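You operate a simulated robot arm through the tools that you are given. There is no shell and no other tool.

You are at the controls of a simulated robot arm. One attempt, no reset.

JOB
Clear lid rest two, release STOP and land the hanging lid there.
Fine: clear the rest while the lid still hangs over the vessel; red spanner onto the trolley's deck strip; run the empty yoke back over the vessel; leave the vent open and the lock at FREE; leave the other hoists alone; work from the pendant; keep clear under the load.

It is judged by the outcome, as a careful person would: the job done as asked, and still so three seconds after it is handed in. It fails if anything else is knocked over, pushed out of place, dropped, spilled or broken. A push-on lid holds only when it is set on centred and level and pressed home; a screw cap is set on level and turned clockwise until tight.

ROBOT AND FRAMES
A 6-joint arm with a two-finger gripper, fixed in place. Base frame: the origin is on the floor under the middle of its stand, x ahead of it, y to its left, z up. Units: mm, degrees, N and s.
With the tool pointing down near the work surface it reaches from about 380 to 860 mm from the base axis. Its first joint turns from -166.0 to 166.0 degrees. Payload 2.45 kg.
The TCP is the grasp point between the finger pads, 20 mm short of the fingertips. In the tool frame z runs along the fingers and y along their closing line. The gripper opens to 140 mm; its body begins 168 mm behind the TCP.
Orientation is that of the tool frame in the base frame, as [roll, pitch, yaw] about the fixed x, y, z axes, in that order (R = Rz(yaw) Ry(pitch) Rx(roll)). With the fingers straight down and closing along the base's y, the tool's x points along the base's -x, its y along +y and its z along -z.

CONTROLS
- The arm moves only by the tool move_arm. Its argument "motion" is a list of rows, each an object of numbers (a shift or turn left out is 0, a gripper value left out holds the last): "dx", "dy", "dz": the shift along the base's x, y, z in mm; "ax", "ay", "az": the turn, a rotation vector about the base's x, y, z in degrees; "gripper": the finger opening in mm, from 0 to 140. In form: [{"dx": .., "dy": .., "dz": .., "ax": .., "ay": .., "az": .., "gripper": ..}, ...]. A call has 1 to 20 rows; each row is the pose to reach, as a shift and turn from the pose commanded when the call began. A row lasts 0.2 s, in which the tool goes at most 50 mm and 8.6 degrees; a call with a longer step from one row to the next is refused whole, and so is a gripper value outside its range. Where a pose cannot be reached the arm comes as near as it can. A force on the tool above 40 N (or 10 N above the force at the start of the call, whichever is more), or a blocked arm, ends the call early, and 0.2 s more pass. Each finger travels about 45 mm/s and halts on what it meets, pressing with about 36 N; the grip force reading is that of the motor and also rises with nothing between the fingers. The clock runs only during rows and for 0.2 s after the last one: add rows that repeat a pose to give the fingers time. It gives the time, the measured TCP pose, the force on the tool (base axes), the opening and the grip force at its end, in the units of the frame above (readings bear some noise), with the torque about the TCP (base axes, N m) and any sound that the robot's microphone picked up, and new pictures: "show" is both (left out), scene, wrist or none.
- Cameras (640 x 400 px; columns grow to the right, rows downward): "scene" is fixed at [221.9, 496.2, 1607.3]; the picture's right is [-0.88, -0.47, 0.00], its down [-0.16, 0.31, -0.94] and it looks along [0.44, -0.83, -0.35] (base axes); focal length 214 px, centre (320, 200). "wrist" rides on the gripper at [78, 11, -209] in the tool frame; the picture's right is [-0.14, 0.99, 0.00], its down [-0.92, -0.13, -0.37] and it looks along [-0.37, -0.05, 0.93] (tool axes); focal length 280 px, centre (320, 200). There is no depth. A picture from a camera that has moved, and an enlarged one, comes with that camera's place and axes in the base frame and with its lens. The place of the scene camera against the robot may be out by one fixed shift of up to 18 mm in any direction.
- slide_trunk(by): moves the trunk up (or, below 0, down) by that many mm; the arm rides with it, the base frame stays. It gives what a move gives, with no picture.
- zoom(camera, box): a new picture of the part [left, top, right, bottom] of that camera's present view, enlarged. No time passes.
- sign_off(): hands the job in; it is judged then, once.

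Nothing tells you positions but the pictures and the camera data. Unless the task says otherwise, let go and move clear before handing in.

The tools are called as name(argument=value, ...) on one line, values as JSON. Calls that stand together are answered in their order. move_arm: Moves the arm, as the interface text tells. Its arguments: {"type":"object","properties":{"motion":{"type":"array","items":{"type":"object","properties":{"dx":{"type":"number"},"dy":{"type":"number"},"dz":{"type":"number"},"ax":{"type":"number"},"ay":{"type":"number"},"az":{"type":"number"},"gripper":{"type":"number"}}}},"show":{"type":"string","enum":["both","scene","wrist","none"]}},"required":["motion"]} The other tools are called the same way: slide_trunk (by) moves the trunk up or down; zoom (camera, box) takes an enlarged picture of a part of a camera's view; sign_off () hands the job in.

At the start:

```text
time_s: 0.0
ee_pos: [465.1, 166.5, 1580.1]
orientation: [179.9, 0.1, 180.0]
force: [-0.7, 0.0, 0.7]
torque: [0.01, 0.01, -0.02]
width: 139.9
grip_force: 0.1
trunk travel left (down, up): [-175.0, 55.0]
```

scene: 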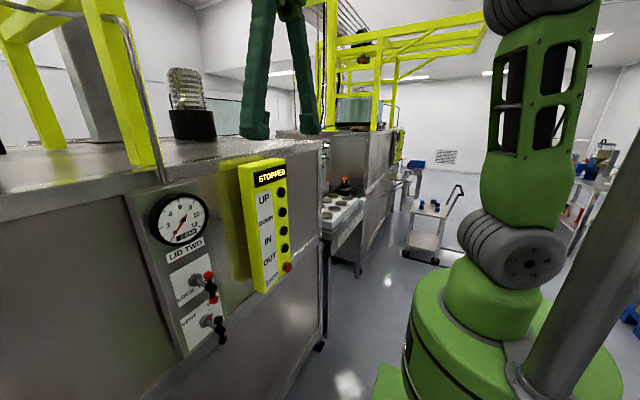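
wrist: 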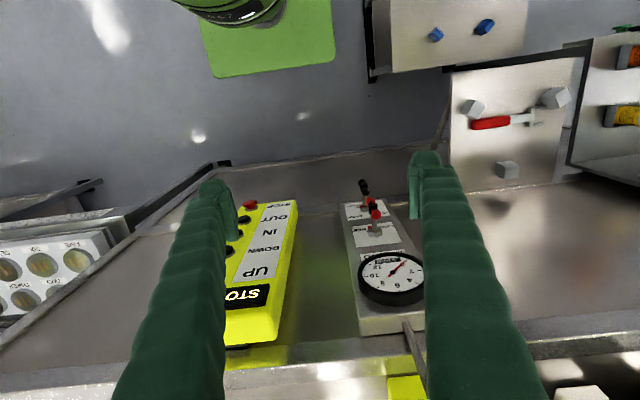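

I see a pendant (yellow, STOPPED, UP/DOWN/IN/OUT/STOP) and a gauge panel with lock and vent levers, and a red spanner on what may be lid rest two. I will zoom in for details before moving.

zoom(camera="scene", box=[140, 150, 340, 360])

zoom(camera="wrist", box=[360, 0, 640, 220])

zoom(camera="wrist", box=[190, 160, 450, 360])

zoom(camera="scene", box=[300, 0, 500, 280])

zoom(camera="scene", box=[0, 0, 260, 200])

```text
1.90 times, centred on (240, 255) of scene
camera zoom: at [221.9, 496.2, 1607.3], right [-0.88, -0.47, 0.0], down [-0.16, 0.31, -0.94], along [0.44, -0.83, -0.35], focal length 408 px, centre (472, 95)
```

zoom: 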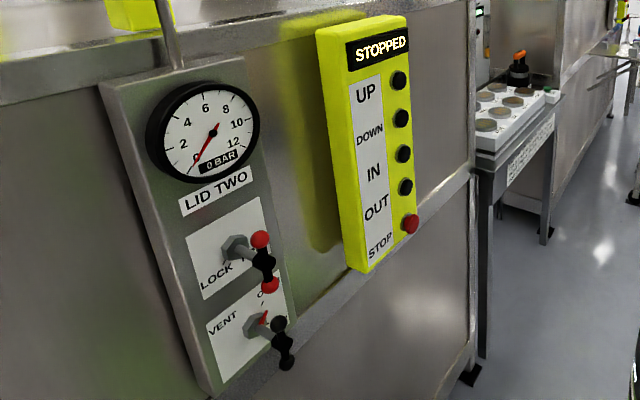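

```text
1.82 times, centred on (500, 110) of wrist
camera zoom: at [386.4, 177.9, 1789.8], right [0.14, 0.99, 0.0], down [0.92, -0.13, 0.37], along [0.37, -0.05, -0.93], focal length 510 px, centre (-7, 364)
```

zoom: 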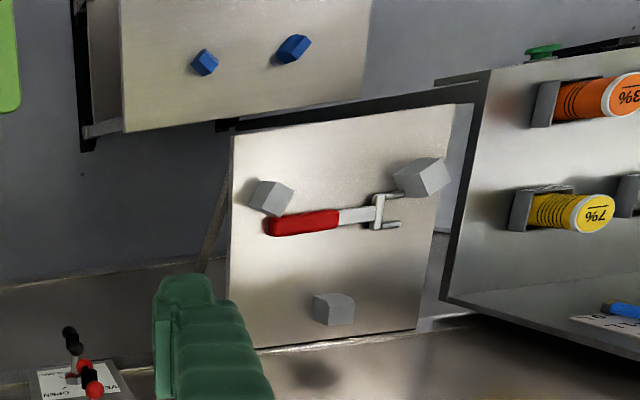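

```text
2.00 times, centred on (320, 260) of wrist
camera zoom: at [386.4, 177.9, 1789.8], right [0.14, 0.99, 0.0], down [0.92, -0.13, 0.37], along [0.37, -0.05, -0.93], focal length 561 px, centre (320, 80)
```

zoom: 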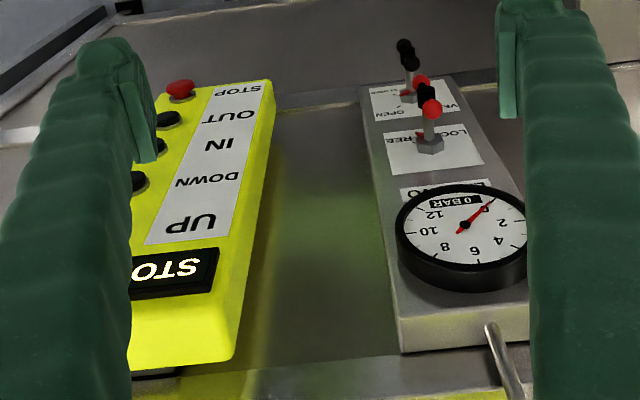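

```text
1.43 times, centred on (400, 140) of scene
camera zoom: at [221.9, 496.2, 1607.3], right [-0.88, -0.47, 0.0], down [-0.16, 0.31, -0.94], along [0.44, -0.83, -0.35], focal length 306 px, centre (206, 286)
```

zoom: 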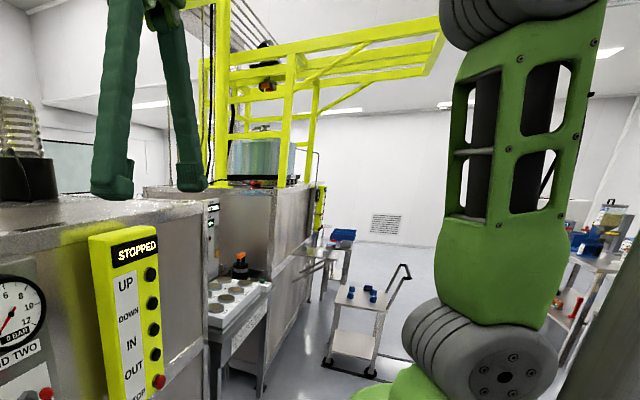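

```text
2.00 times, centred on (130, 100) of scene
camera zoom: at [221.9, 496.2, 1607.3], right [-0.88, -0.47, 0.0], down [-0.16, 0.31, -0.94], along [0.44, -0.83, -0.35], focal length 429 px, centre (700, 400)
```

zoom: 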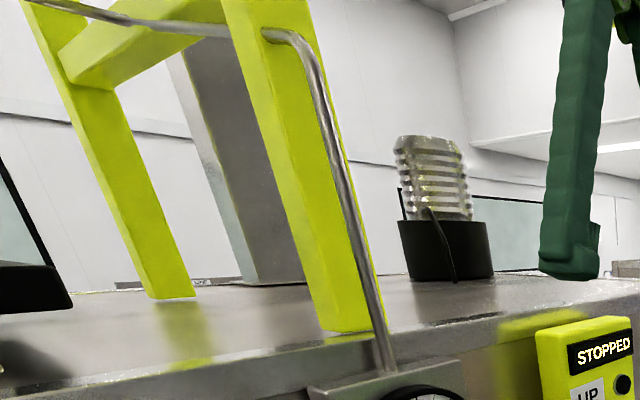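

The pendant and the LID TWO panel are on the bench front ahead of me, and the rest with three blocks and the red spanner is to the left. I still need to find the lid, the vessel and the trolley, so I'll move the camera left for a better view.

move_arm(motion=[{"dx": -20, "dy": 40, "dz": 0}, {"dx": -40, "dy": 80, "dz": 0}, {"dx": -60, "dy": 120}, {"dx": -80, "dy": 160}, {"dx": -90, "dy": 200}, {"dx": -100, "dy": 240}], show="both")

```text
time_s: 1.4
ee_pos: [363.7, 406.9, 1578.0]
orientation: [-179.9, 0.0, 179.9]
force: [-0.8, 0.4, 0.3]
torque: [-0.05, 0.01, -0.02]
width: 139.9
grip_force: 0.0
trunk travel left (down, up): [-175.0, 55.0]
camera wrist: at [286.7, 418.3, 1787.9], right [0.14, 0.99, 0.0], down [0.92, -0.13, 0.37], along [0.36, -0.05, -0.93], focal length 280 px, centre (320, 200)
```

scene: 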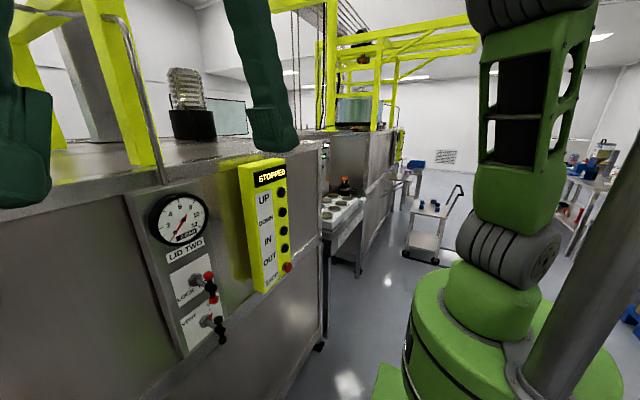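
wrist: 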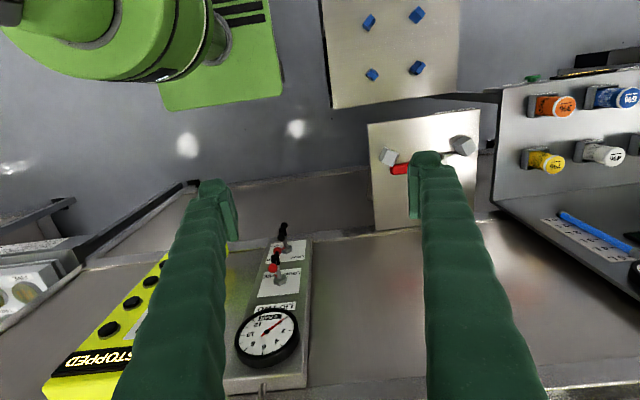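

The rest and a trolley with four blue blocks are now in view, and I'll zoom in on both.

zoom(camera="wrist", box=[310, 0, 510, 125])

zoom(camera="wrist", box=[360, 100, 500, 240])

zoom(camera="wrist", box=[480, 60, 640, 270])

zoom(camera="wrist", box=[220, 210, 320, 400])

```text
3.20 times, centred on (410, 62) of wrist
camera zoom: at [286.7, 418.3, 1787.9], right [0.14, 0.99, 0.0], down [0.92, -0.13, 0.37], along [0.36, -0.05, -0.93], focal length 897 px, centre (32, 640)
```

zoom: 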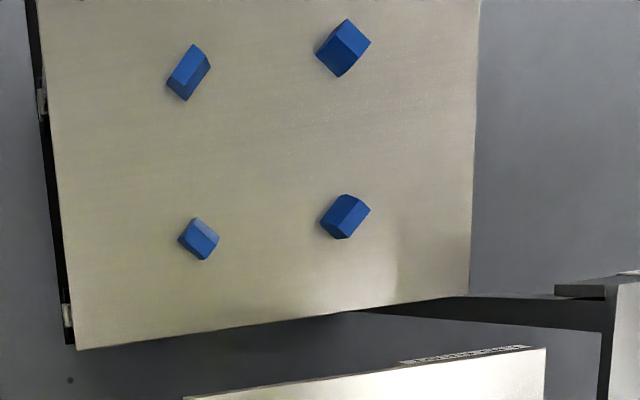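

```text
2.86 times, centred on (430, 170) of wrist
camera zoom: at [286.7, 418.3, 1787.9], right [0.14, 0.99, 0.0], down [0.92, -0.13, 0.37], along [0.36, -0.05, -0.93], focal length 801 px, centre (6, 286)
```

zoom: 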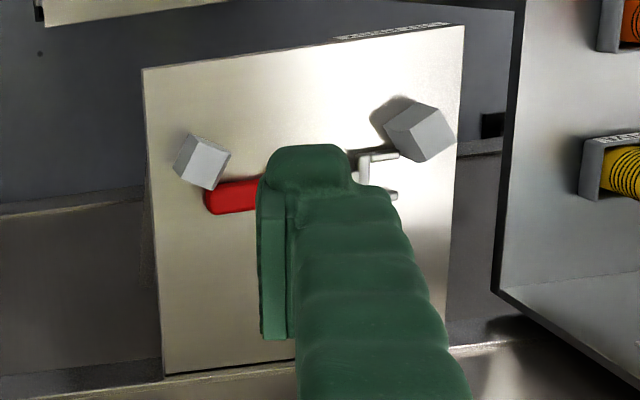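

```text
1.90 times, centred on (560, 165) of wrist
camera zoom: at [286.7, 418.3, 1787.9], right [0.14, 0.99, 0.0], down [0.92, -0.13, 0.37], along [0.36, -0.05, -0.93], focal length 534 px, centre (-137, 267)
```

zoom: 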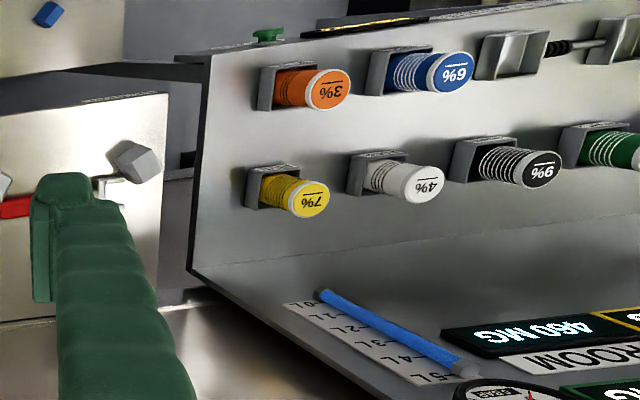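

```text
2.11 times, centred on (270, 305) of wrist
camera zoom: at [286.7, 418.3, 1787.9], right [0.14, 0.99, 0.0], down [0.92, -0.13, 0.37], along [0.36, -0.05, -0.93], focal length 590 px, centre (425, -21)
```

zoom: 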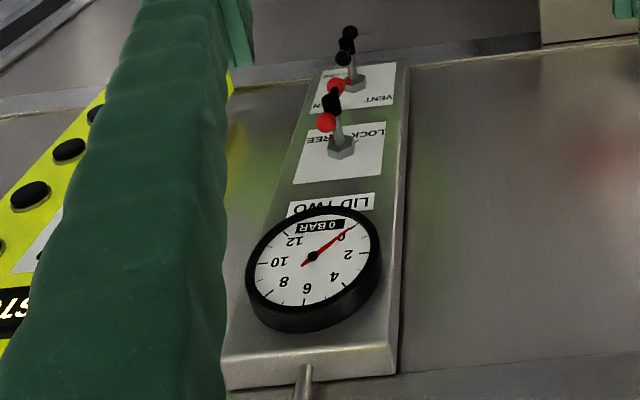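

The trolley deck is low, at about z 600, and the rest plate is at about z 930–950, to the left of the panel. Next I'll tilt the tool forward to look at the hoist, the lid and the vessel.

move_arm(motion=[{"dx": 10, "dy": -10, "dz": 10, "ay": -8}, {"dx": 20, "dy": -20, "dz": 20, "ay": -16}, {"dx": 30, "dy": -30, "dz": 30, "ay": -24}, {"dx": 40, "dy": -40, "dz": 40, "ay": -32}, {"dx": 50, "dy": -50, "dz": 50, "ay": -40}, {"dx": 60, "dy": -60, "dz": 60, "ay": -48}, {"dx": 70, "dy": -70, "dz": 70, "ay": -56}, {"dx": 80, "dy": -80, "dz": 80, "ay": -64}], show="both")

```text
time_s: 3.2
ee_pos: [448.1, 310.8, 1651.6]
orientation: [-176.4, 64.7, -177.6]
force: [-1.0, 0.0, -0.7]
torque: [0.04, -0.16, 0.05]
width: 140.0
grip_force: 0.1
trunk travel left (down, up): [-175.0, 55.0]
camera wrist: at [226.8, 325.8, 1670.9], right [0.07, 0.99, 0.1], down [0.06, -0.1, 0.99], along [1.0, -0.07, -0.07], focal length 280 px, centre (320, 200)
```

scene: 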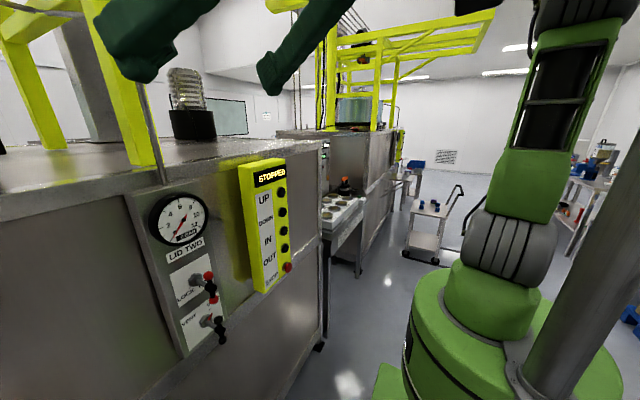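
wrist: 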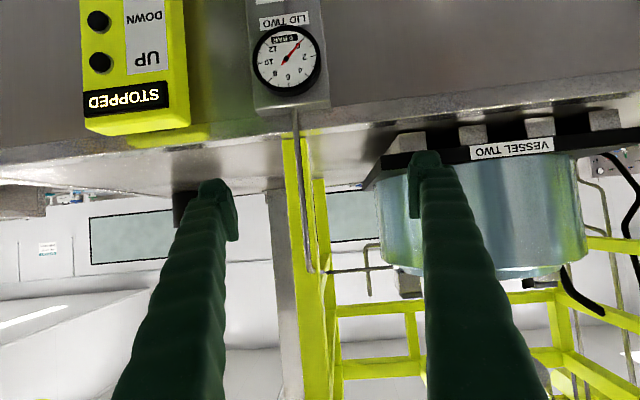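

Vessel Two is on the bench ahead and to the left. I'll tilt further up to see the lid, yoke and hoist.

move_arm(motion=[{"dy": 10, "dz": 20, "ay": -8}, {"dy": 20, "dz": 40, "ay": -16}, {"dy": 30, "dz": 60, "ay": -24}, {"dy": 40, "dz": 80, "ay": -32}], show="both")

```text
time_s: 4.2
ee_pos: [445.5, 373.2, 1735.3]
orientation: [-3.5, 84.0, -3.2]
force: [-0.4, 1.6, -0.9]
torque: [0.04, -0.02, -0.48]
width: 139.9
grip_force: 0.0
trunk travel left (down, up): [-175.0, 55.0]
camera wrist: at [246.1, 382.4, 1635.9], right [-0.02, 0.99, 0.13], down [-0.46, -0.12, 0.88], along [0.89, -0.04, 0.46], focal length 280 px, centre (320, 200)
```

scene: 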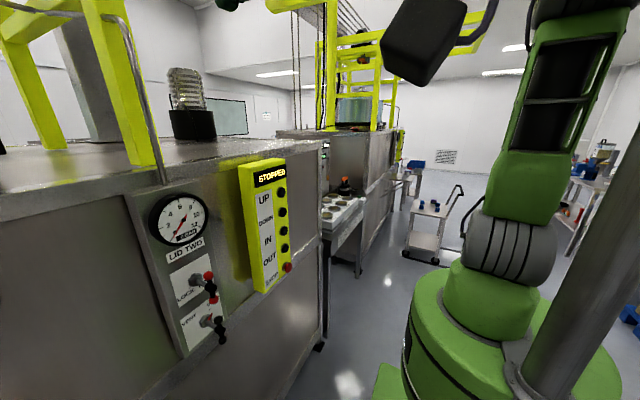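
wrist: 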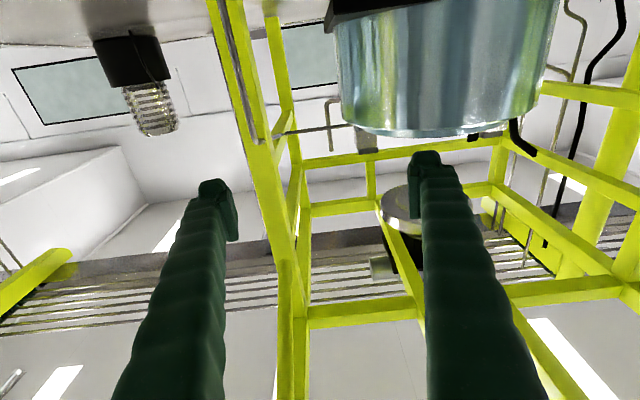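

zoom(camera="wrist", box=[320, 80, 640, 300])

zoom(camera="wrist", box=[0, 0, 320, 200])

```text
1.82 times, centred on (480, 190) of wrist
camera zoom: at [246.1, 382.4, 1635.9], right [-0.02, 0.99, 0.13], down [-0.46, -0.12, 0.88], along [0.89, -0.04, 0.46], focal length 510 px, centre (29, 218)
```

zoom: 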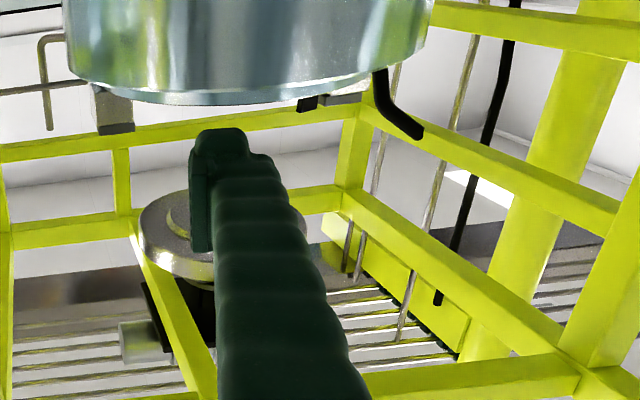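

```text
2.00 times, centred on (160, 100) of wrist
camera zoom: at [246.1, 382.4, 1635.9], right [-0.02, 0.99, 0.13], down [-0.46, -0.12, 0.88], along [0.89, -0.04, 0.46], focal length 561 px, centre (640, 400)
```

zoom: 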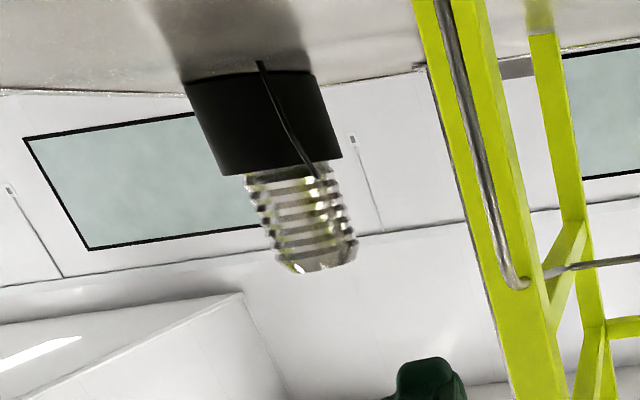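

The lid hangs over Vessel Two under the yellow frame. I'll bring the tool back to pointing down and go to the left, above the rest, for a close look.

move_arm(motion=[{"dz": -36, "ay": 8, "dy": 15}, {"dz": -72, "ay": 16, "dy": 30}, {"dz": -108, "ay": 24, "dy": 45}, {"dz": -144, "ay": 32, "dy": 60}, {"dz": -180, "ay": 40, "dy": 75}, {"dz": -216, "ay": 48, "dy": 90}, {"dz": -252, "ay": 56, "dy": 105}, {"dz": -288, "ay": 64, "dy": 120}, {"dz": -324, "ay": 72, "dy": 135}, {"dz": -360, "ay": 80, "dy": 150}, {"dz": -396, "ay": 88, "dy": 165}, {"dz": -430, "ay": 96, "dy": 180}, {"dz": -430, "ay": 96, "dy": 180}], show="both")

```text
time_s: 7.0
ee_pos: [445.0, 546.7, 1312.0]
orientation: [-179.9, 0.0, -179.9]
force: [0.0, -1.0, 0.0]
torque: [-0.05, -0.02, -0.02]
width: 139.8
grip_force: 0.0
trunk travel left (down, up): [-175.0, 55.0]
camera wrist: at [368.4, 558.9, 1521.9], right [0.14, 0.99, 0.0], down [0.92, -0.13, 0.37], along [0.36, -0.05, -0.93], focal length 280 px, centre (320, 200)
```

scene: 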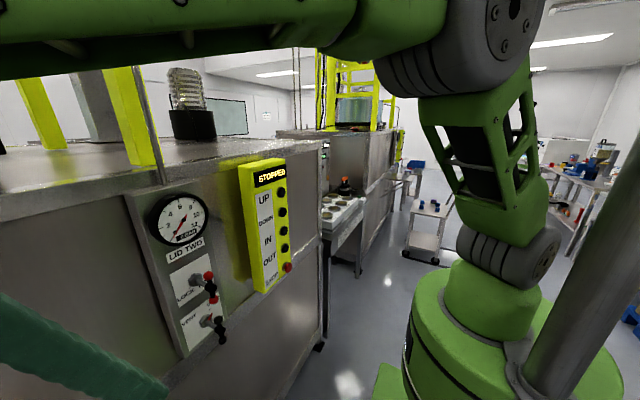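
wrist: 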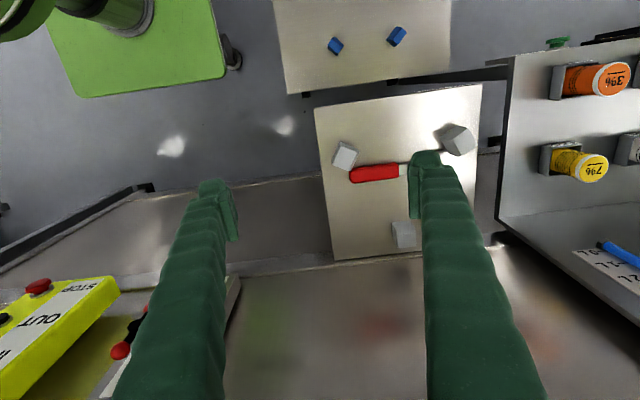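

zoom(camera="wrist", box=[300, 80, 500, 270])

zoom(camera="wrist", box=[260, 0, 520, 110])

zoom(camera="wrist", box=[0, 260, 200, 400])

```text
2.11 times, centred on (400, 175) of wrist
camera zoom: at [368.4, 558.9, 1521.9], right [0.14, 0.99, 0.0], down [0.92, -0.13, 0.37], along [0.36, -0.05, -0.93], focal length 590 px, centre (152, 253)
```

zoom: 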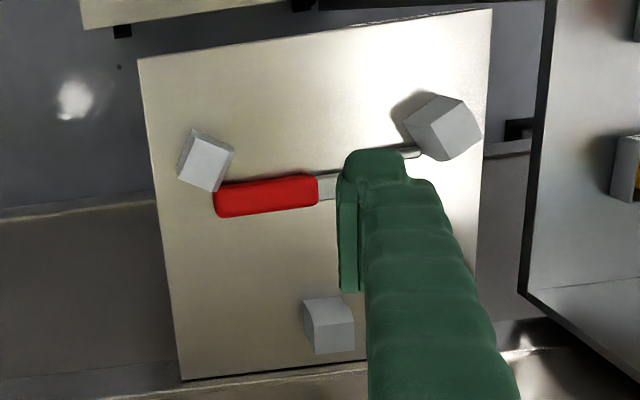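

```text
2.46 times, centred on (390, 55) of wrist
camera zoom: at [368.4, 558.9, 1521.9], right [0.14, 0.99, 0.0], down [0.92, -0.13, 0.37], along [0.36, -0.05, -0.93], focal length 690 px, centre (148, 557)
```

zoom: 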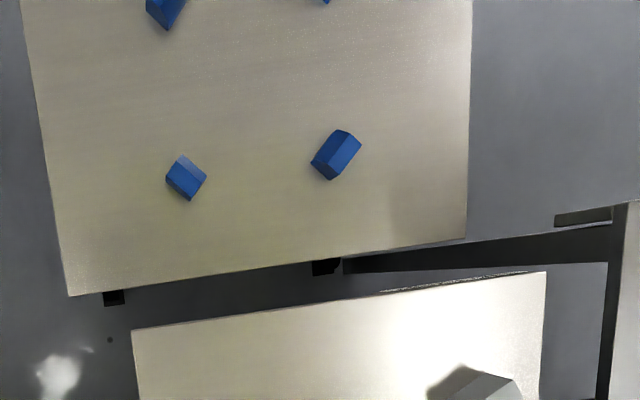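

```text
2.86 times, centred on (100, 330) of wrist
camera zoom: at [368.4, 558.9, 1521.9], right [0.14, 0.99, 0.0], down [0.92, -0.13, 0.37], along [0.36, -0.05, -0.93], focal length 801 px, centre (949, -171)
```

zoom: 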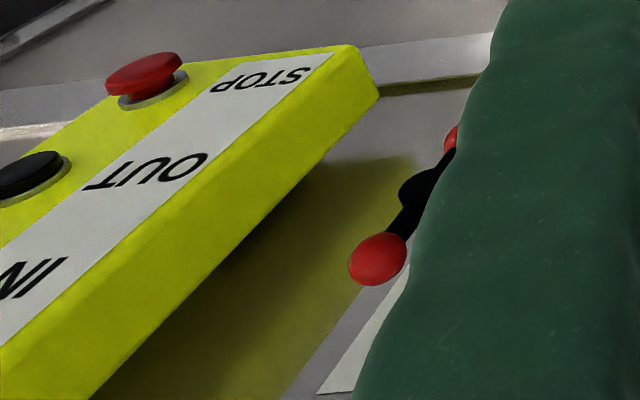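

The spanner lies on the rest between the blocks, with its handle along y at about (543, 650, 960). I'll turn the tool by 90° and look down on the trolley to find its deck strip.

move_arm(motion=[{"dx": -20, "dz": -5, "az": 8}, {"dx": -40, "dz": -10, "az": 16}, {"dx": -60, "dz": -15, "az": 24}, {"dx": -80, "dz": -20, "az": 32}, {"dx": -100, "dz": -25, "az": 40}, {"dx": -120, "dz": -30, "az": 48}, {"dx": -140, "dz": -35, "az": 56}, {"dx": -160, "dz": -40, "az": 64}, {"dx": -180, "dz": -45, "az": 72}, {"dx": -200, "dz": -50, "az": 80}, {"dx": -225, "dz": -55, "az": 88}, {"dx": -245, "dz": -60, "az": 90}, {"dx": -245, "dz": -60, "az": 90}], show="both")

```text
time_s: 9.8
ee_pos: [197.8, 548.4, 1251.1]
orientation: [-180.0, 0.0, -89.9]
force: [-0.3, 0.0, -0.4]
torque: [-0.02, -0.02, 0.02]
width: 140.3
grip_force: 0.0
trunk travel left (down, up): [-175.0, 55.0]
camera wrist: at [187.3, 470.3, 1460.7], right [-0.99, 0.14, 0.0], down [0.13, 0.92, 0.37], along [0.05, 0.37, -0.93], focal length 280 px, centre (320, 200)
```

scene: 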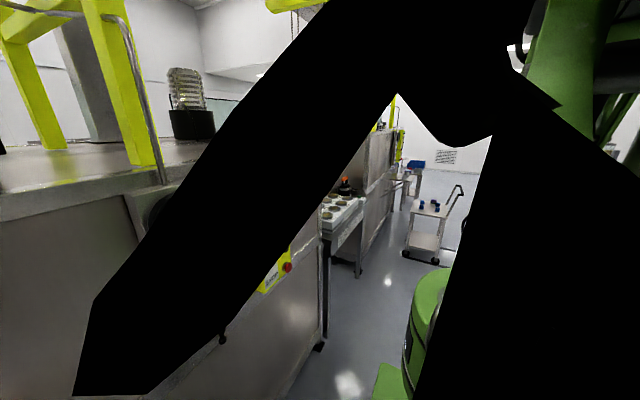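
wrist: 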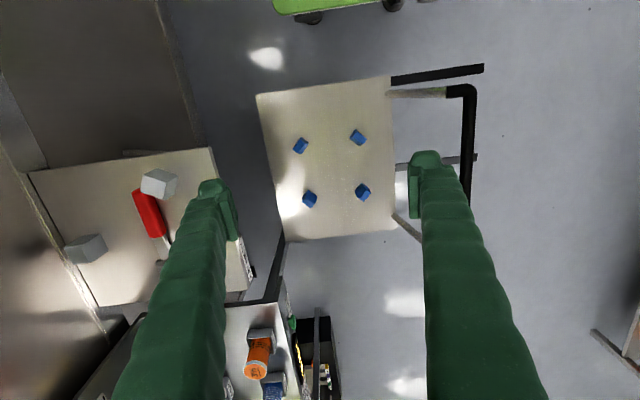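

zoom(camera="wrist", box=[230, 60, 430, 260])

zoom(camera="wrist", box=[20, 130, 260, 310])

```text
2.00 times, centred on (330, 160) of wrist
camera zoom: at [187.3, 470.3, 1460.7], right [-0.99, 0.14, 0.0], down [0.13, 0.92, 0.37], along [0.05, 0.37, -0.93], focal length 561 px, centre (300, 280)
```

zoom: 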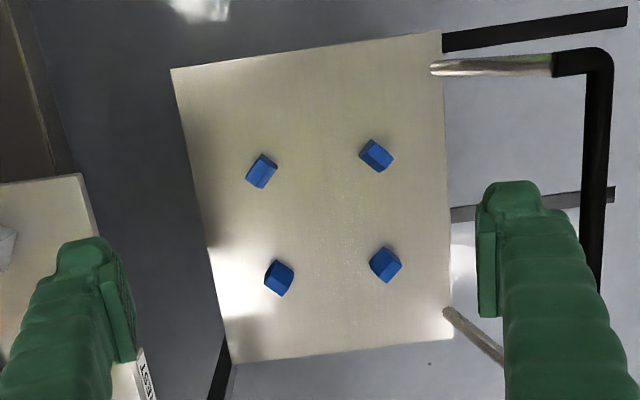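

```text
2.22 times, centred on (140, 220) of wrist
camera zoom: at [187.3, 470.3, 1460.7], right [-0.99, 0.14, 0.0], down [0.13, 0.92, 0.37], along [0.05, 0.37, -0.93], focal length 623 px, centre (720, 156)
```

zoom: 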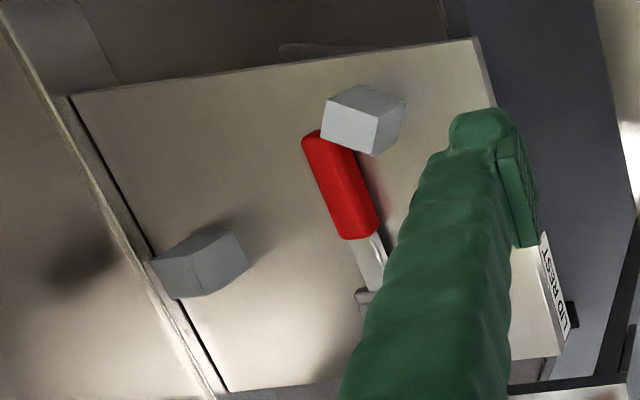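

The trolley deck spans about x −10..375, y 465..950, z≈605, with four blue stops in the middle. That leaves a free strip along the robot side, y 465–600. Now I'll move above the spanner with the fingers closing along x.

move_arm(motion=[{"dx": 40, "dy": 10, "dz": 0, "gripper": 100}, {"dx": 80, "dy": 20, "dz": 0, "gripper": 100}, {"dx": 120, "dy": 30, "dz": 0, "gripper": 100}, {"dx": 160, "dy": 40, "dz": 0}, {"dx": 200, "dy": 50, "dz": 0}, {"dx": 240, "dy": 60, "dz": 0}, {"dx": 280, "dy": 70, "dz": -20}, {"dx": 310, "dy": 80, "dz": -40}, {"dx": 330, "dy": 90, "dz": -70}, {"dx": 345, "dy": 100, "dz": -100}, {"dx": 345, "dy": 110, "dz": -120}, {"dx": 345, "dy": 110, "dz": -120}], show="wrist")

```text
time_s: 12.4
ee_pos: [537.4, 647.1, 1132.3]
orientation: [-180.0, 0.0, -90.0]
force: [0.6, -1.0, 0.1]
torque: [0.04, -0.05, -0.02]
width: 100.1
grip_force: 0.0
out of reach, approached as far as the arm can: row 10, 11, 12
trunk travel left (down, up): [-175.0, 55.0]
camera wrist: at [526.7, 569.1, 1342.1], right [-0.99, 0.14, 0.0], down [0.13, 0.92, 0.37], along [0.05, 0.37, -0.93], focal length 280 px, centre (320, 200)
```

wrist: 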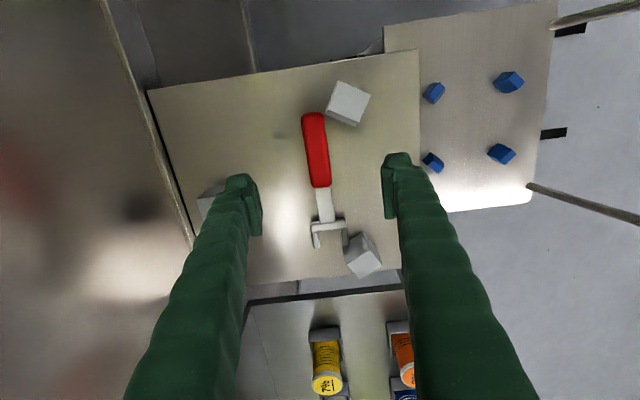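

The spanner runs along y at x≈541, with its handle at y 600–698 and jaw to y≈795, and straight down I'm at the edge of reach. I'll lean the tool slightly outward to gain reach and come down above the handle.

move_arm(motion=[{"dz": -15, "ax": 3}, {"dz": -30, "ax": 6}, {"dz": -50, "ax": 9}, {"dz": -70, "ax": 12}, {"dz": -80, "ax": 12}, {"dz": -80, "ax": 12, "gripper": 80}], show="wrist")

```text
time_s: 13.8
ee_pos: [536.9, 647.0, 1050.6]
orientation: [-179.9, 12.0, -89.9]
force: [-0.7, 1.2, -0.2]
torque: [0.02, -0.01, 0.01]
width: 79.9
grip_force: 0.1
trunk travel left (down, up): [-175.0, 55.0]
camera wrist: at [526.8, 528.4, 1239.6], right [-0.99, 0.13, 0.03], down [0.13, 0.82, 0.55], along [0.05, 0.55, -0.83], focal length 280 px, centre (320, 200)
```

wrist: 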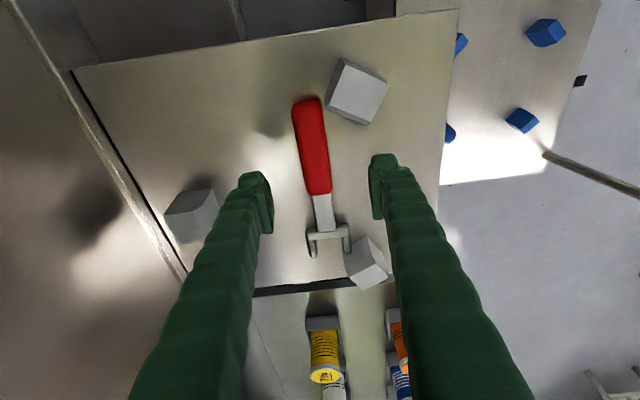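

The handle is centred at x≈542. I'll move a little further out and descend to just above it.

move_arm(motion=[{"dx": 3, "dy": 10, "dz": -15}, {"dx": 5, "dy": 25, "dz": -30}, {"dx": 5, "dy": 25, "dz": -45}, {"dx": 5, "dy": 25, "dz": -50}], show="wrist")

```text
time_s: 14.8
ee_pos: [543.7, 674.7, 998.8]
orientation: [-180.0, 12.1, -90.0]
force: [0.4, -0.3, 0.2]
torque: [-0.01, 0.01, 0.02]
width: 80.0
grip_force: 0.0
trunk travel left (down, up): [-175.0, 55.0]
camera wrist: at [533.8, 554.6, 1188.2], right [-0.99, 0.13, 0.03], down [0.13, 0.82, 0.55], along [0.05, 0.55, -0.83], focal length 280 px, centre (320, 200)
```

wrist: 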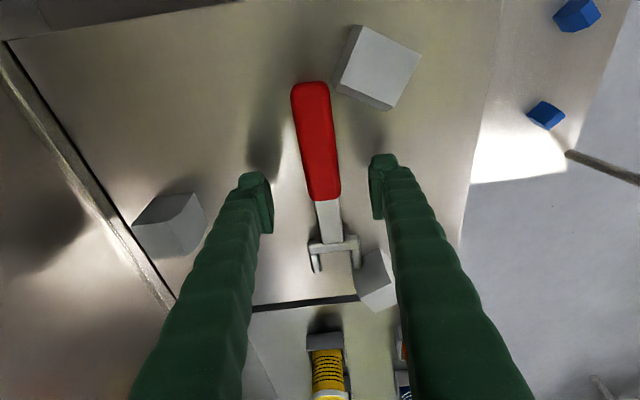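

I'm aligned over the handle, about 20 mm in from its far end. I'll descend slowly and then close.

move_arm(motion=[{"dz": -3}, {"dz": -6}, {"dz": -9}, {"dz": -12}, {"dz": -14}, {"dz": -14}], show="wrist")

```text
time_s: 16.2
ee_pos: [542.4, 672.8, 986.3]
orientation: [-180.0, 12.1, -90.0]
force: [0.1, -0.1, -0.3]
torque: [-0.03, 0.02, -0.01]
width: 80.1
grip_force: 0.1
trunk travel left (down, up): [-175.0, 55.0]
camera wrist: at [532.5, 553.9, 1174.8], right [-0.99, 0.13, 0.03], down [0.13, 0.82, 0.55], along [0.05, 0.55, -0.83], focal length 280 px, centre (320, 200)
```

wrist: 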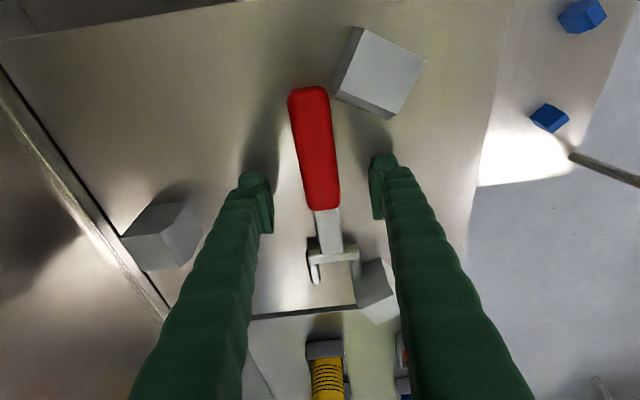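

move_arm(motion=[{"dz": -2}, {"dz": -4}, {"dz": -5}, {"dz": -5}], show="none")

```text
time_s: 17.2
ee_pos: [543.2, 673.1, 979.8]
orientation: [-179.9, 12.0, -90.1]
force: [0.4, 0.2, -0.4]
torque: [0.01, 0.01, 0.02]
width: 80.2
grip_force: 0.1
trunk travel left (down, up): [-175.0, 55.0]
```

There's no contact yet and the tips are just above the plate. Closing on the handle now.

move_arm(motion=[{"gripper": 60}, {"gripper": 45}, {"gripper": 30}, {"gripper": 15}, {"gripper": 10}, {"gripper": 10}, {"gripper": 10}], show="wrist")

```text
time_s: 18.8
ee_pos: [542.6, 672.7, 982.2]
orientation: [180.0, 12.1, -89.9]
force: [-2.6, -1.3, 0.7]
torque: [-0.01, -0.03, 0.0]
width: 28.8
grip_force: 36.1
trunk travel left (down, up): [-175.0, 55.0]
camera wrist: at [532.2, 553.7, 1170.1], right [-0.99, 0.13, 0.03], down [0.13, 0.82, 0.55], along [0.05, 0.55, -0.83], focal length 280 px, centre (320, 200)
```

wrist: 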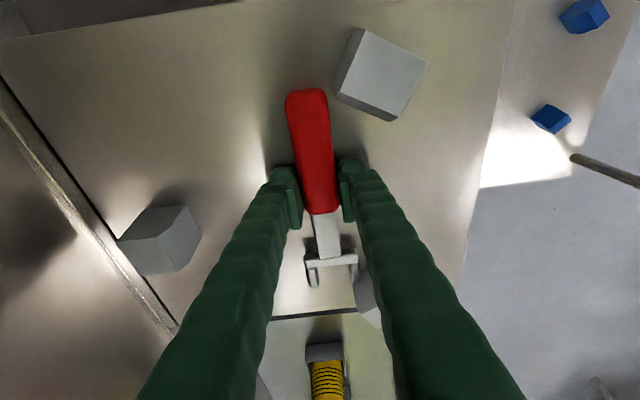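

I have the handle gripped at 28.8 mm and will lift it straight up, slowly.

move_arm(motion=[{"dz": 5}, {"dz": 12}, {"dz": 22}, {"dz": 35}, {"dz": 50}, {"dz": 65}, {"dz": 80}, {"dz": 80}], show="both")

```text
time_s: 20.6
ee_pos: [542.7, 673.6, 1061.5]
orientation: [-180.0, 12.0, -89.9]
force: [-0.9, 0.2, -1.8]
torque: [-0.03, 0.0, 0.01]
width: 28.7
grip_force: 36.4
trunk travel left (down, up): [-175.0, 55.0]
camera wrist: at [532.6, 554.3, 1250.3], right [-0.99, 0.13, 0.03], down [0.13, 0.82, 0.55], along [0.05, 0.55, -0.83], focal length 280 px, centre (320, 200)
```

scene: 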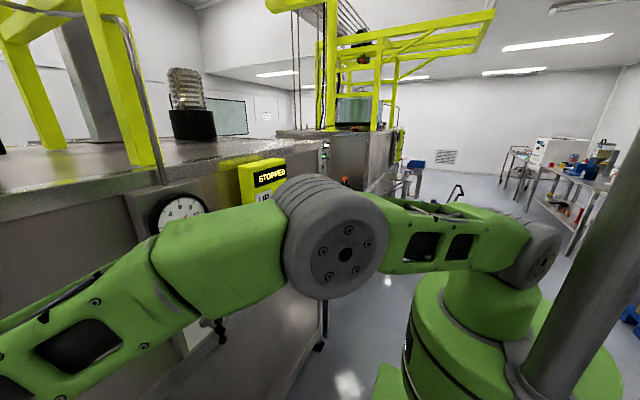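
wrist: 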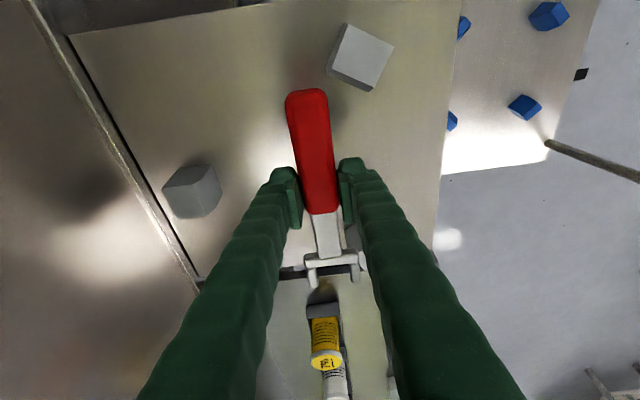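

The spanner is up and held firmly. I'll carry it back over the trolley, turning it so it lies along x, and keep it high for now.

move_arm(motion=[{"dx": -25, "dy": -20, "dz": 20}, {"dx": -55, "dy": -40, "dz": 40, "az": -7}, {"dx": -85, "dy": -55, "dz": 40, "az": -14}, {"dx": -115, "dy": -65, "dz": 40, "az": -21}, {"dx": -145, "dy": -75, "dz": 40, "az": -28}, {"dx": -175, "dy": -85, "dz": 40, "az": -35}, {"dx": -205, "dy": -95, "dz": 40, "az": -42}, {"dx": -235, "dy": -105, "dz": 40, "az": -49}, {"dx": -265, "dy": -115, "dz": 40, "az": -56}, {"dx": -295, "dy": -125, "dz": 40, "az": -63}, {"dx": -325, "dy": -132, "dz": 40, "az": -70}, {"dx": -350, "dy": -138, "dz": 40, "az": -77}, {"dx": -370, "dy": -142, "dz": 30, "az": -84}, {"dx": -380, "dy": -142, "dz": 20, "az": -90}, {"dx": -380, "dy": -142, "dz": 0, "az": -90}], show="both")

```text
time_s: 23.8
ee_pos: [162.5, 530.9, 1062.5]
orientation: [-179.9, 12.0, 180.0]
force: [0.5, -0.3, -2.2]
torque: [-0.05, 0.0, -0.02]
width: 28.9
grip_force: 36.1
trunk travel left (down, up): [-175.0, 55.0]
camera wrist: at [43.5, 542.4, 1250.4], right [0.14, 0.99, 0.03], down [0.82, -0.13, 0.55], along [0.55, -0.05, -0.83], focal length 280 px, centre (320, 200)
```

scene: 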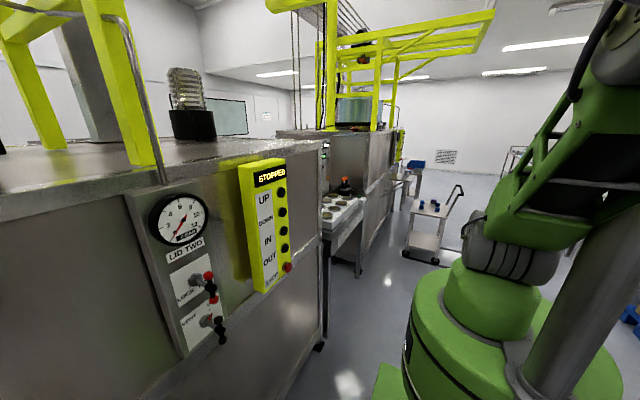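
wrist: 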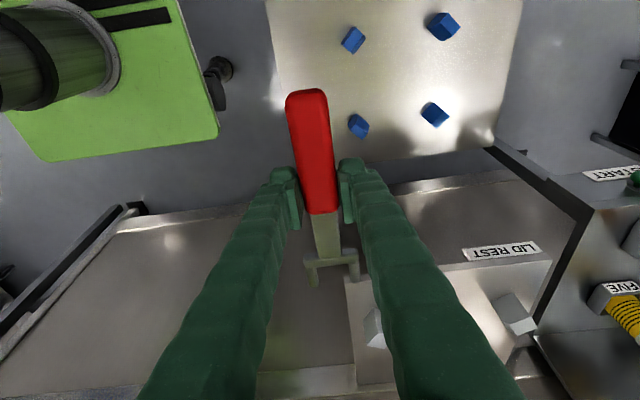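

The view matches my estimate of the deck (corner at about 379, 947, z≈605). I'm descending towards the near strip.

move_arm(motion=[{"dz": -40}, {"dz": -85}, {"dz": -130}, {"dz": -175}, {"dz": -220}, {"dz": -265}, {"dz": -310}, {"dz": -340}, {"dz": -340}], show="both")

```text
time_s: 25.8
ee_pos: [160.9, 526.1, 717.7]
orientation: [-180.0, 12.0, -179.8]
force: [-0.8, 0.4, -1.9]
torque: [0.02, 0.03, 0.02]
width: 28.9
grip_force: 36.1
trunk travel left (down, up): [-175.0, 55.0]
camera wrist: at [42.0, 537.5, 907.9], right [0.13, 0.99, 0.03], down [0.82, -0.13, 0.55], along [0.55, -0.05, -0.83], focal length 280 px, centre (320, 200)
```

scene: 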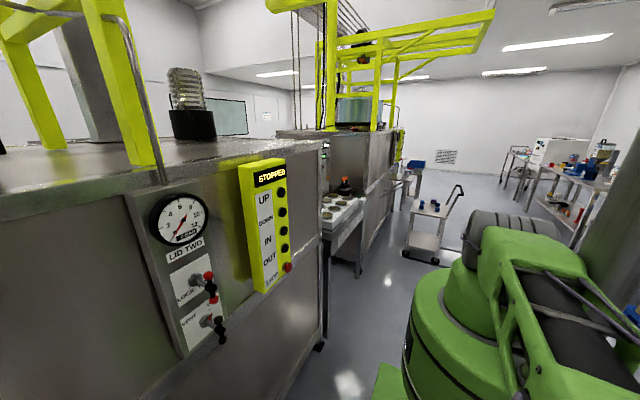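
wrist: 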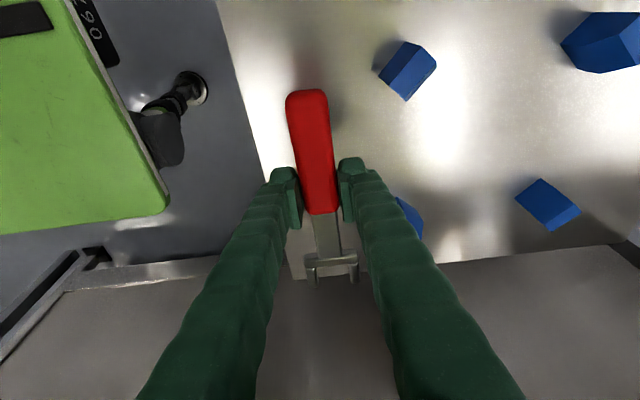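

Position checks out: the deck edge is at y≈457, the blocks start at y≈603 and the spanner is at y≈528. I'll lower it to just above the deck.

move_arm(motion=[{"dz": -20, "dy": 3}, {"dz": -40, "dy": 3}, {"dz": -55, "dy": 3}, {"dz": -65, "dy": 3}, {"dz": -70, "dy": 3}, {"dz": -70, "dy": 3}], show="wrist")

```text
time_s: 27.2
ee_pos: [163.3, 533.1, 649.4]
orientation: [-180.0, 12.0, -179.9]
force: [0.1, 0.9, -2.5]
torque: [-0.03, -0.02, 0.04]
width: 28.7
grip_force: 35.8
trunk travel left (down, up): [-175.0, 55.0]
camera wrist: at [43.2, 544.6, 839.0], right [0.13, 0.99, 0.03], down [0.82, -0.13, 0.55], along [0.55, -0.05, -0.83], focal length 280 px, centre (320, 200)
```

wrist: 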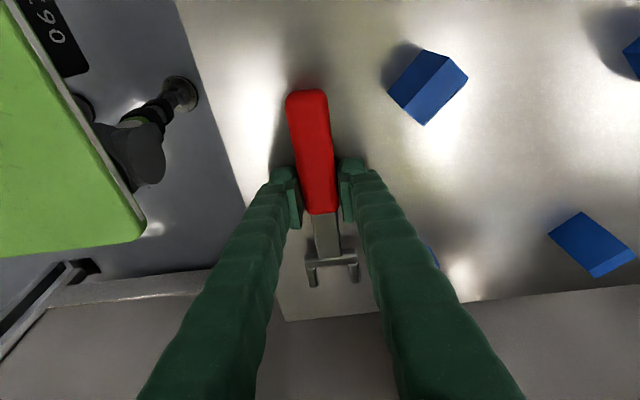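

move_arm(motion=[{"dz": -2}, {"dz": -4}, {"dz": -6}, {"dz": -8}, {"dz": -10}, {"dz": -12}, {"dz": -12}], show="wrist")

```text
time_s: 28.2
ee_pos: [161.2, 532.6, 645.6]
orientation: [-180.0, 12.2, 179.9]
force: [-6.7, -8.9, 27.4]
torque: [-0.16, 0.07, 0.0]
width: 28.8
grip_force: 35.7
trunk travel left (down, up): [-175.0, 55.0]
stopped in row 5: the force on the tool passed its limit at 45 N (the readings are from after the stop); the commanded pose is now the measured one
camera wrist: at [42.2, 544.0, 834.6], right [0.13, 0.99, 0.03], down [0.82, -0.13, 0.55], along [0.55, -0.05, -0.83], focal length 280 px, centre (320, 200)
```

wrist: 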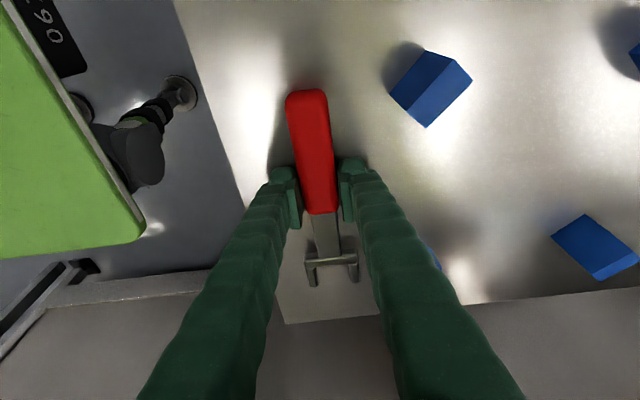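

Contact with the deck at TCP z≈645. I'll ease off the pressure by about a millimetre and open the fingers.

move_arm(motion=[{"dz": 1}, {"dz": 1}, {"dz": 1}], show="none")

```text
time_s: 29.0
ee_pos: [162.9, 533.0, 647.0]
orientation: [-180.0, 12.1, 180.0]
force: [2.6, -3.0, 14.1]
torque: [-0.03, -0.06, 0.0]
width: 28.8
grip_force: 36.3
trunk travel left (down, up): [-175.0, 55.0]
```

move_arm(motion=[{"dz": 0.5, "gripper": 29}, {"dz": 1, "gripper": 32}, {"dz": 1, "gripper": 40}, {"dz": 1, "gripper": 55}, {"dz": 1, "gripper": 70}, {"dz": 1, "gripper": 70}, {"dz": 1, "gripper": 70}], show="wrist")

```text
time_s: 30.6
ee_pos: [162.5, 534.3, 646.4]
orientation: [180.0, 12.1, -179.8]
force: [0.2, 0.1, 0.6]
torque: [0.01, 0.02, 0.04]
width: 70.2
grip_force: 0.1
trunk travel left (down, up): [-175.0, 55.0]
camera wrist: at [42.9, 544.8, 835.7], right [0.13, 0.99, 0.03], down [0.82, -0.13, 0.55], along [0.55, -0.05, -0.83], focal length 280 px, centre (320, 200)
```

wrist: 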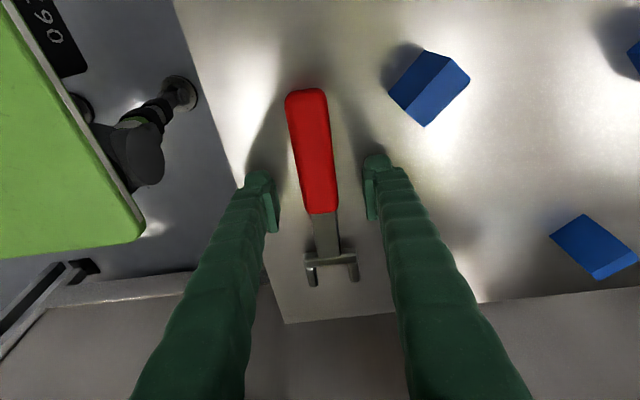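

The spanner rests flat on the strip and has been released. I'll rise clear and then go back to view the pendant.

move_arm(motion=[{"dz": 20}, {"dz": 60}, {"dz": 105}, {"dz": 150}, {"dz": 195}, {"dz": 240}, {"dz": 285}, {"dz": 330}, {"dz": 375}, {"dz": 420}, {"dz": 460}, {"dz": 460}], show="wrist")

```text
time_s: 33.2
ee_pos: [162.5, 534.9, 1107.3]
orientation: [-179.9, 12.0, -179.8]
force: [0.0, -0.1, -0.5]
torque: [-0.02, -0.02, 0.04]
width: 69.8
grip_force: 0.0
trunk travel left (down, up): [-175.0, 55.0]
camera wrist: at [42.7, 546.2, 1296.6], right [0.13, 0.99, 0.03], down [0.82, -0.13, 0.55], along [0.55, -0.05, -0.83], focal length 280 px, centre (320, 200)
```

wrist: 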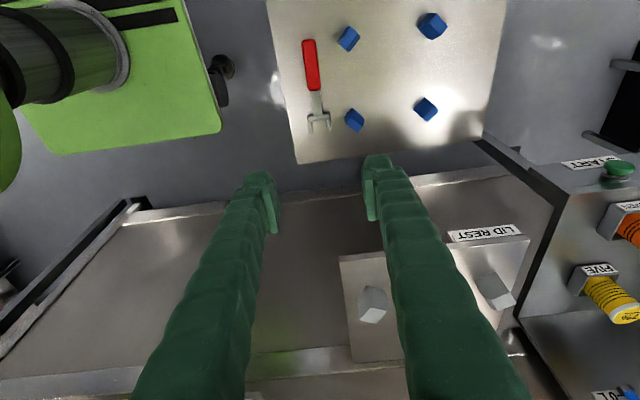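

zoom(camera="wrist", box=[320, 200, 560, 350])

move_arm(motion=[{"dx": 15, "dy": -40, "dz": 10}, {"dx": 30, "dy": -85, "dz": 20}, {"dx": 45, "dy": -130, "dz": 30}, {"dx": 60, "dy": -175, "dz": 40}, {"dx": 75, "dy": -220, "dz": 60}, {"dx": 90, "dy": -265, "dz": 80}, {"dx": 110, "dy": -305, "dz": 100}, {"dx": 130, "dy": -340, "dz": 120}, {"dx": 150, "dy": -370, "dz": 140}, {"dx": 170, "dy": -400, "dz": 160}, {"dx": 180, "dy": -430, "dz": 180}, {"dx": 190, "dy": -450, "dz": 190}, {"dx": 190, "dy": -450, "dz": 190}], show="both")

```text
2.67 times, centred on (440, 275) of wrist
camera zoom: at [42.7, 546.2, 1296.6], right [0.13, 0.99, 0.03], down [0.82, -0.13, 0.55], along [0.55, -0.05, -0.83], focal length 748 px, centre (0, 0)
```

zoom: 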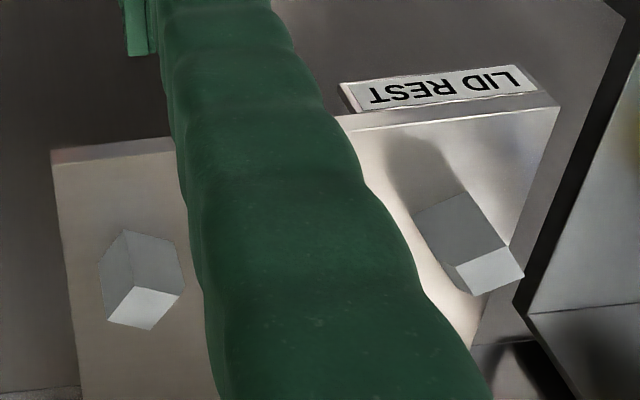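

```text
refused: row 5 steps farther than a row can; nothing moved
```

move_arm(motion=[{"dx": 15, "dy": -35, "dz": 10}, {"dx": 30, "dy": -75, "dz": 20}, {"dx": 45, "dy": -115, "dz": 30}, {"dx": 60, "dy": -155, "dz": 40}, {"dx": 75, "dy": -195, "dz": 55}, {"dx": 90, "dy": -235, "dz": 70}, {"dx": 105, "dy": -272, "dz": 88}, {"dx": 120, "dy": -308, "dz": 106}, {"dx": 135, "dy": -342, "dz": 124}, {"dx": 150, "dy": -375, "dz": 142}, {"dx": 165, "dy": -405, "dz": 160}, {"dx": 180, "dy": -430, "dz": 178}, {"dx": 190, "dy": -450, "dz": 190}, {"dx": 190, "dy": -450, "dz": 190}], show="both")

```text
time_s: 36.2
ee_pos: [353.7, 84.1, 1294.9]
orientation: [-179.9, 12.0, -179.9]
force: [0.2, 0.7, -0.7]
torque: [-0.05, 0.02, -0.04]
width: 70.1
grip_force: 0.1
trunk travel left (down, up): [-175.0, 55.0]
camera wrist: at [234.0, 95.7, 1484.2], right [0.13, 0.99, 0.03], down [0.82, -0.13, 0.55], along [0.55, -0.05, -0.83], focal length 280 px, centre (320, 200)
```

scene: 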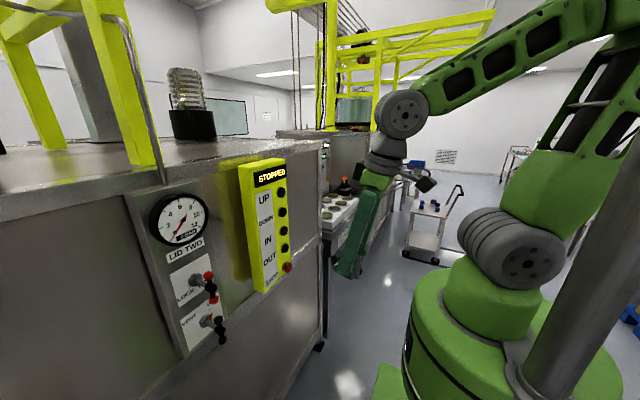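
wrist: 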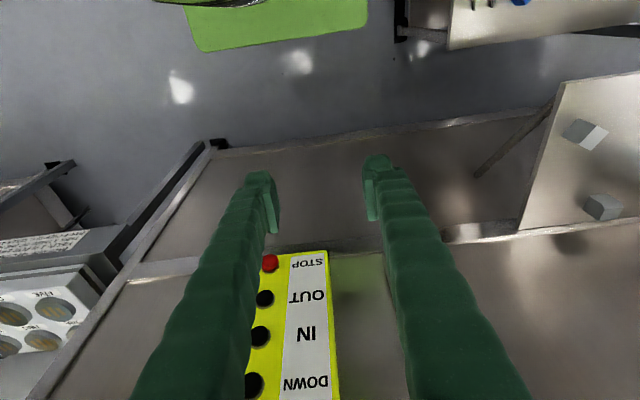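

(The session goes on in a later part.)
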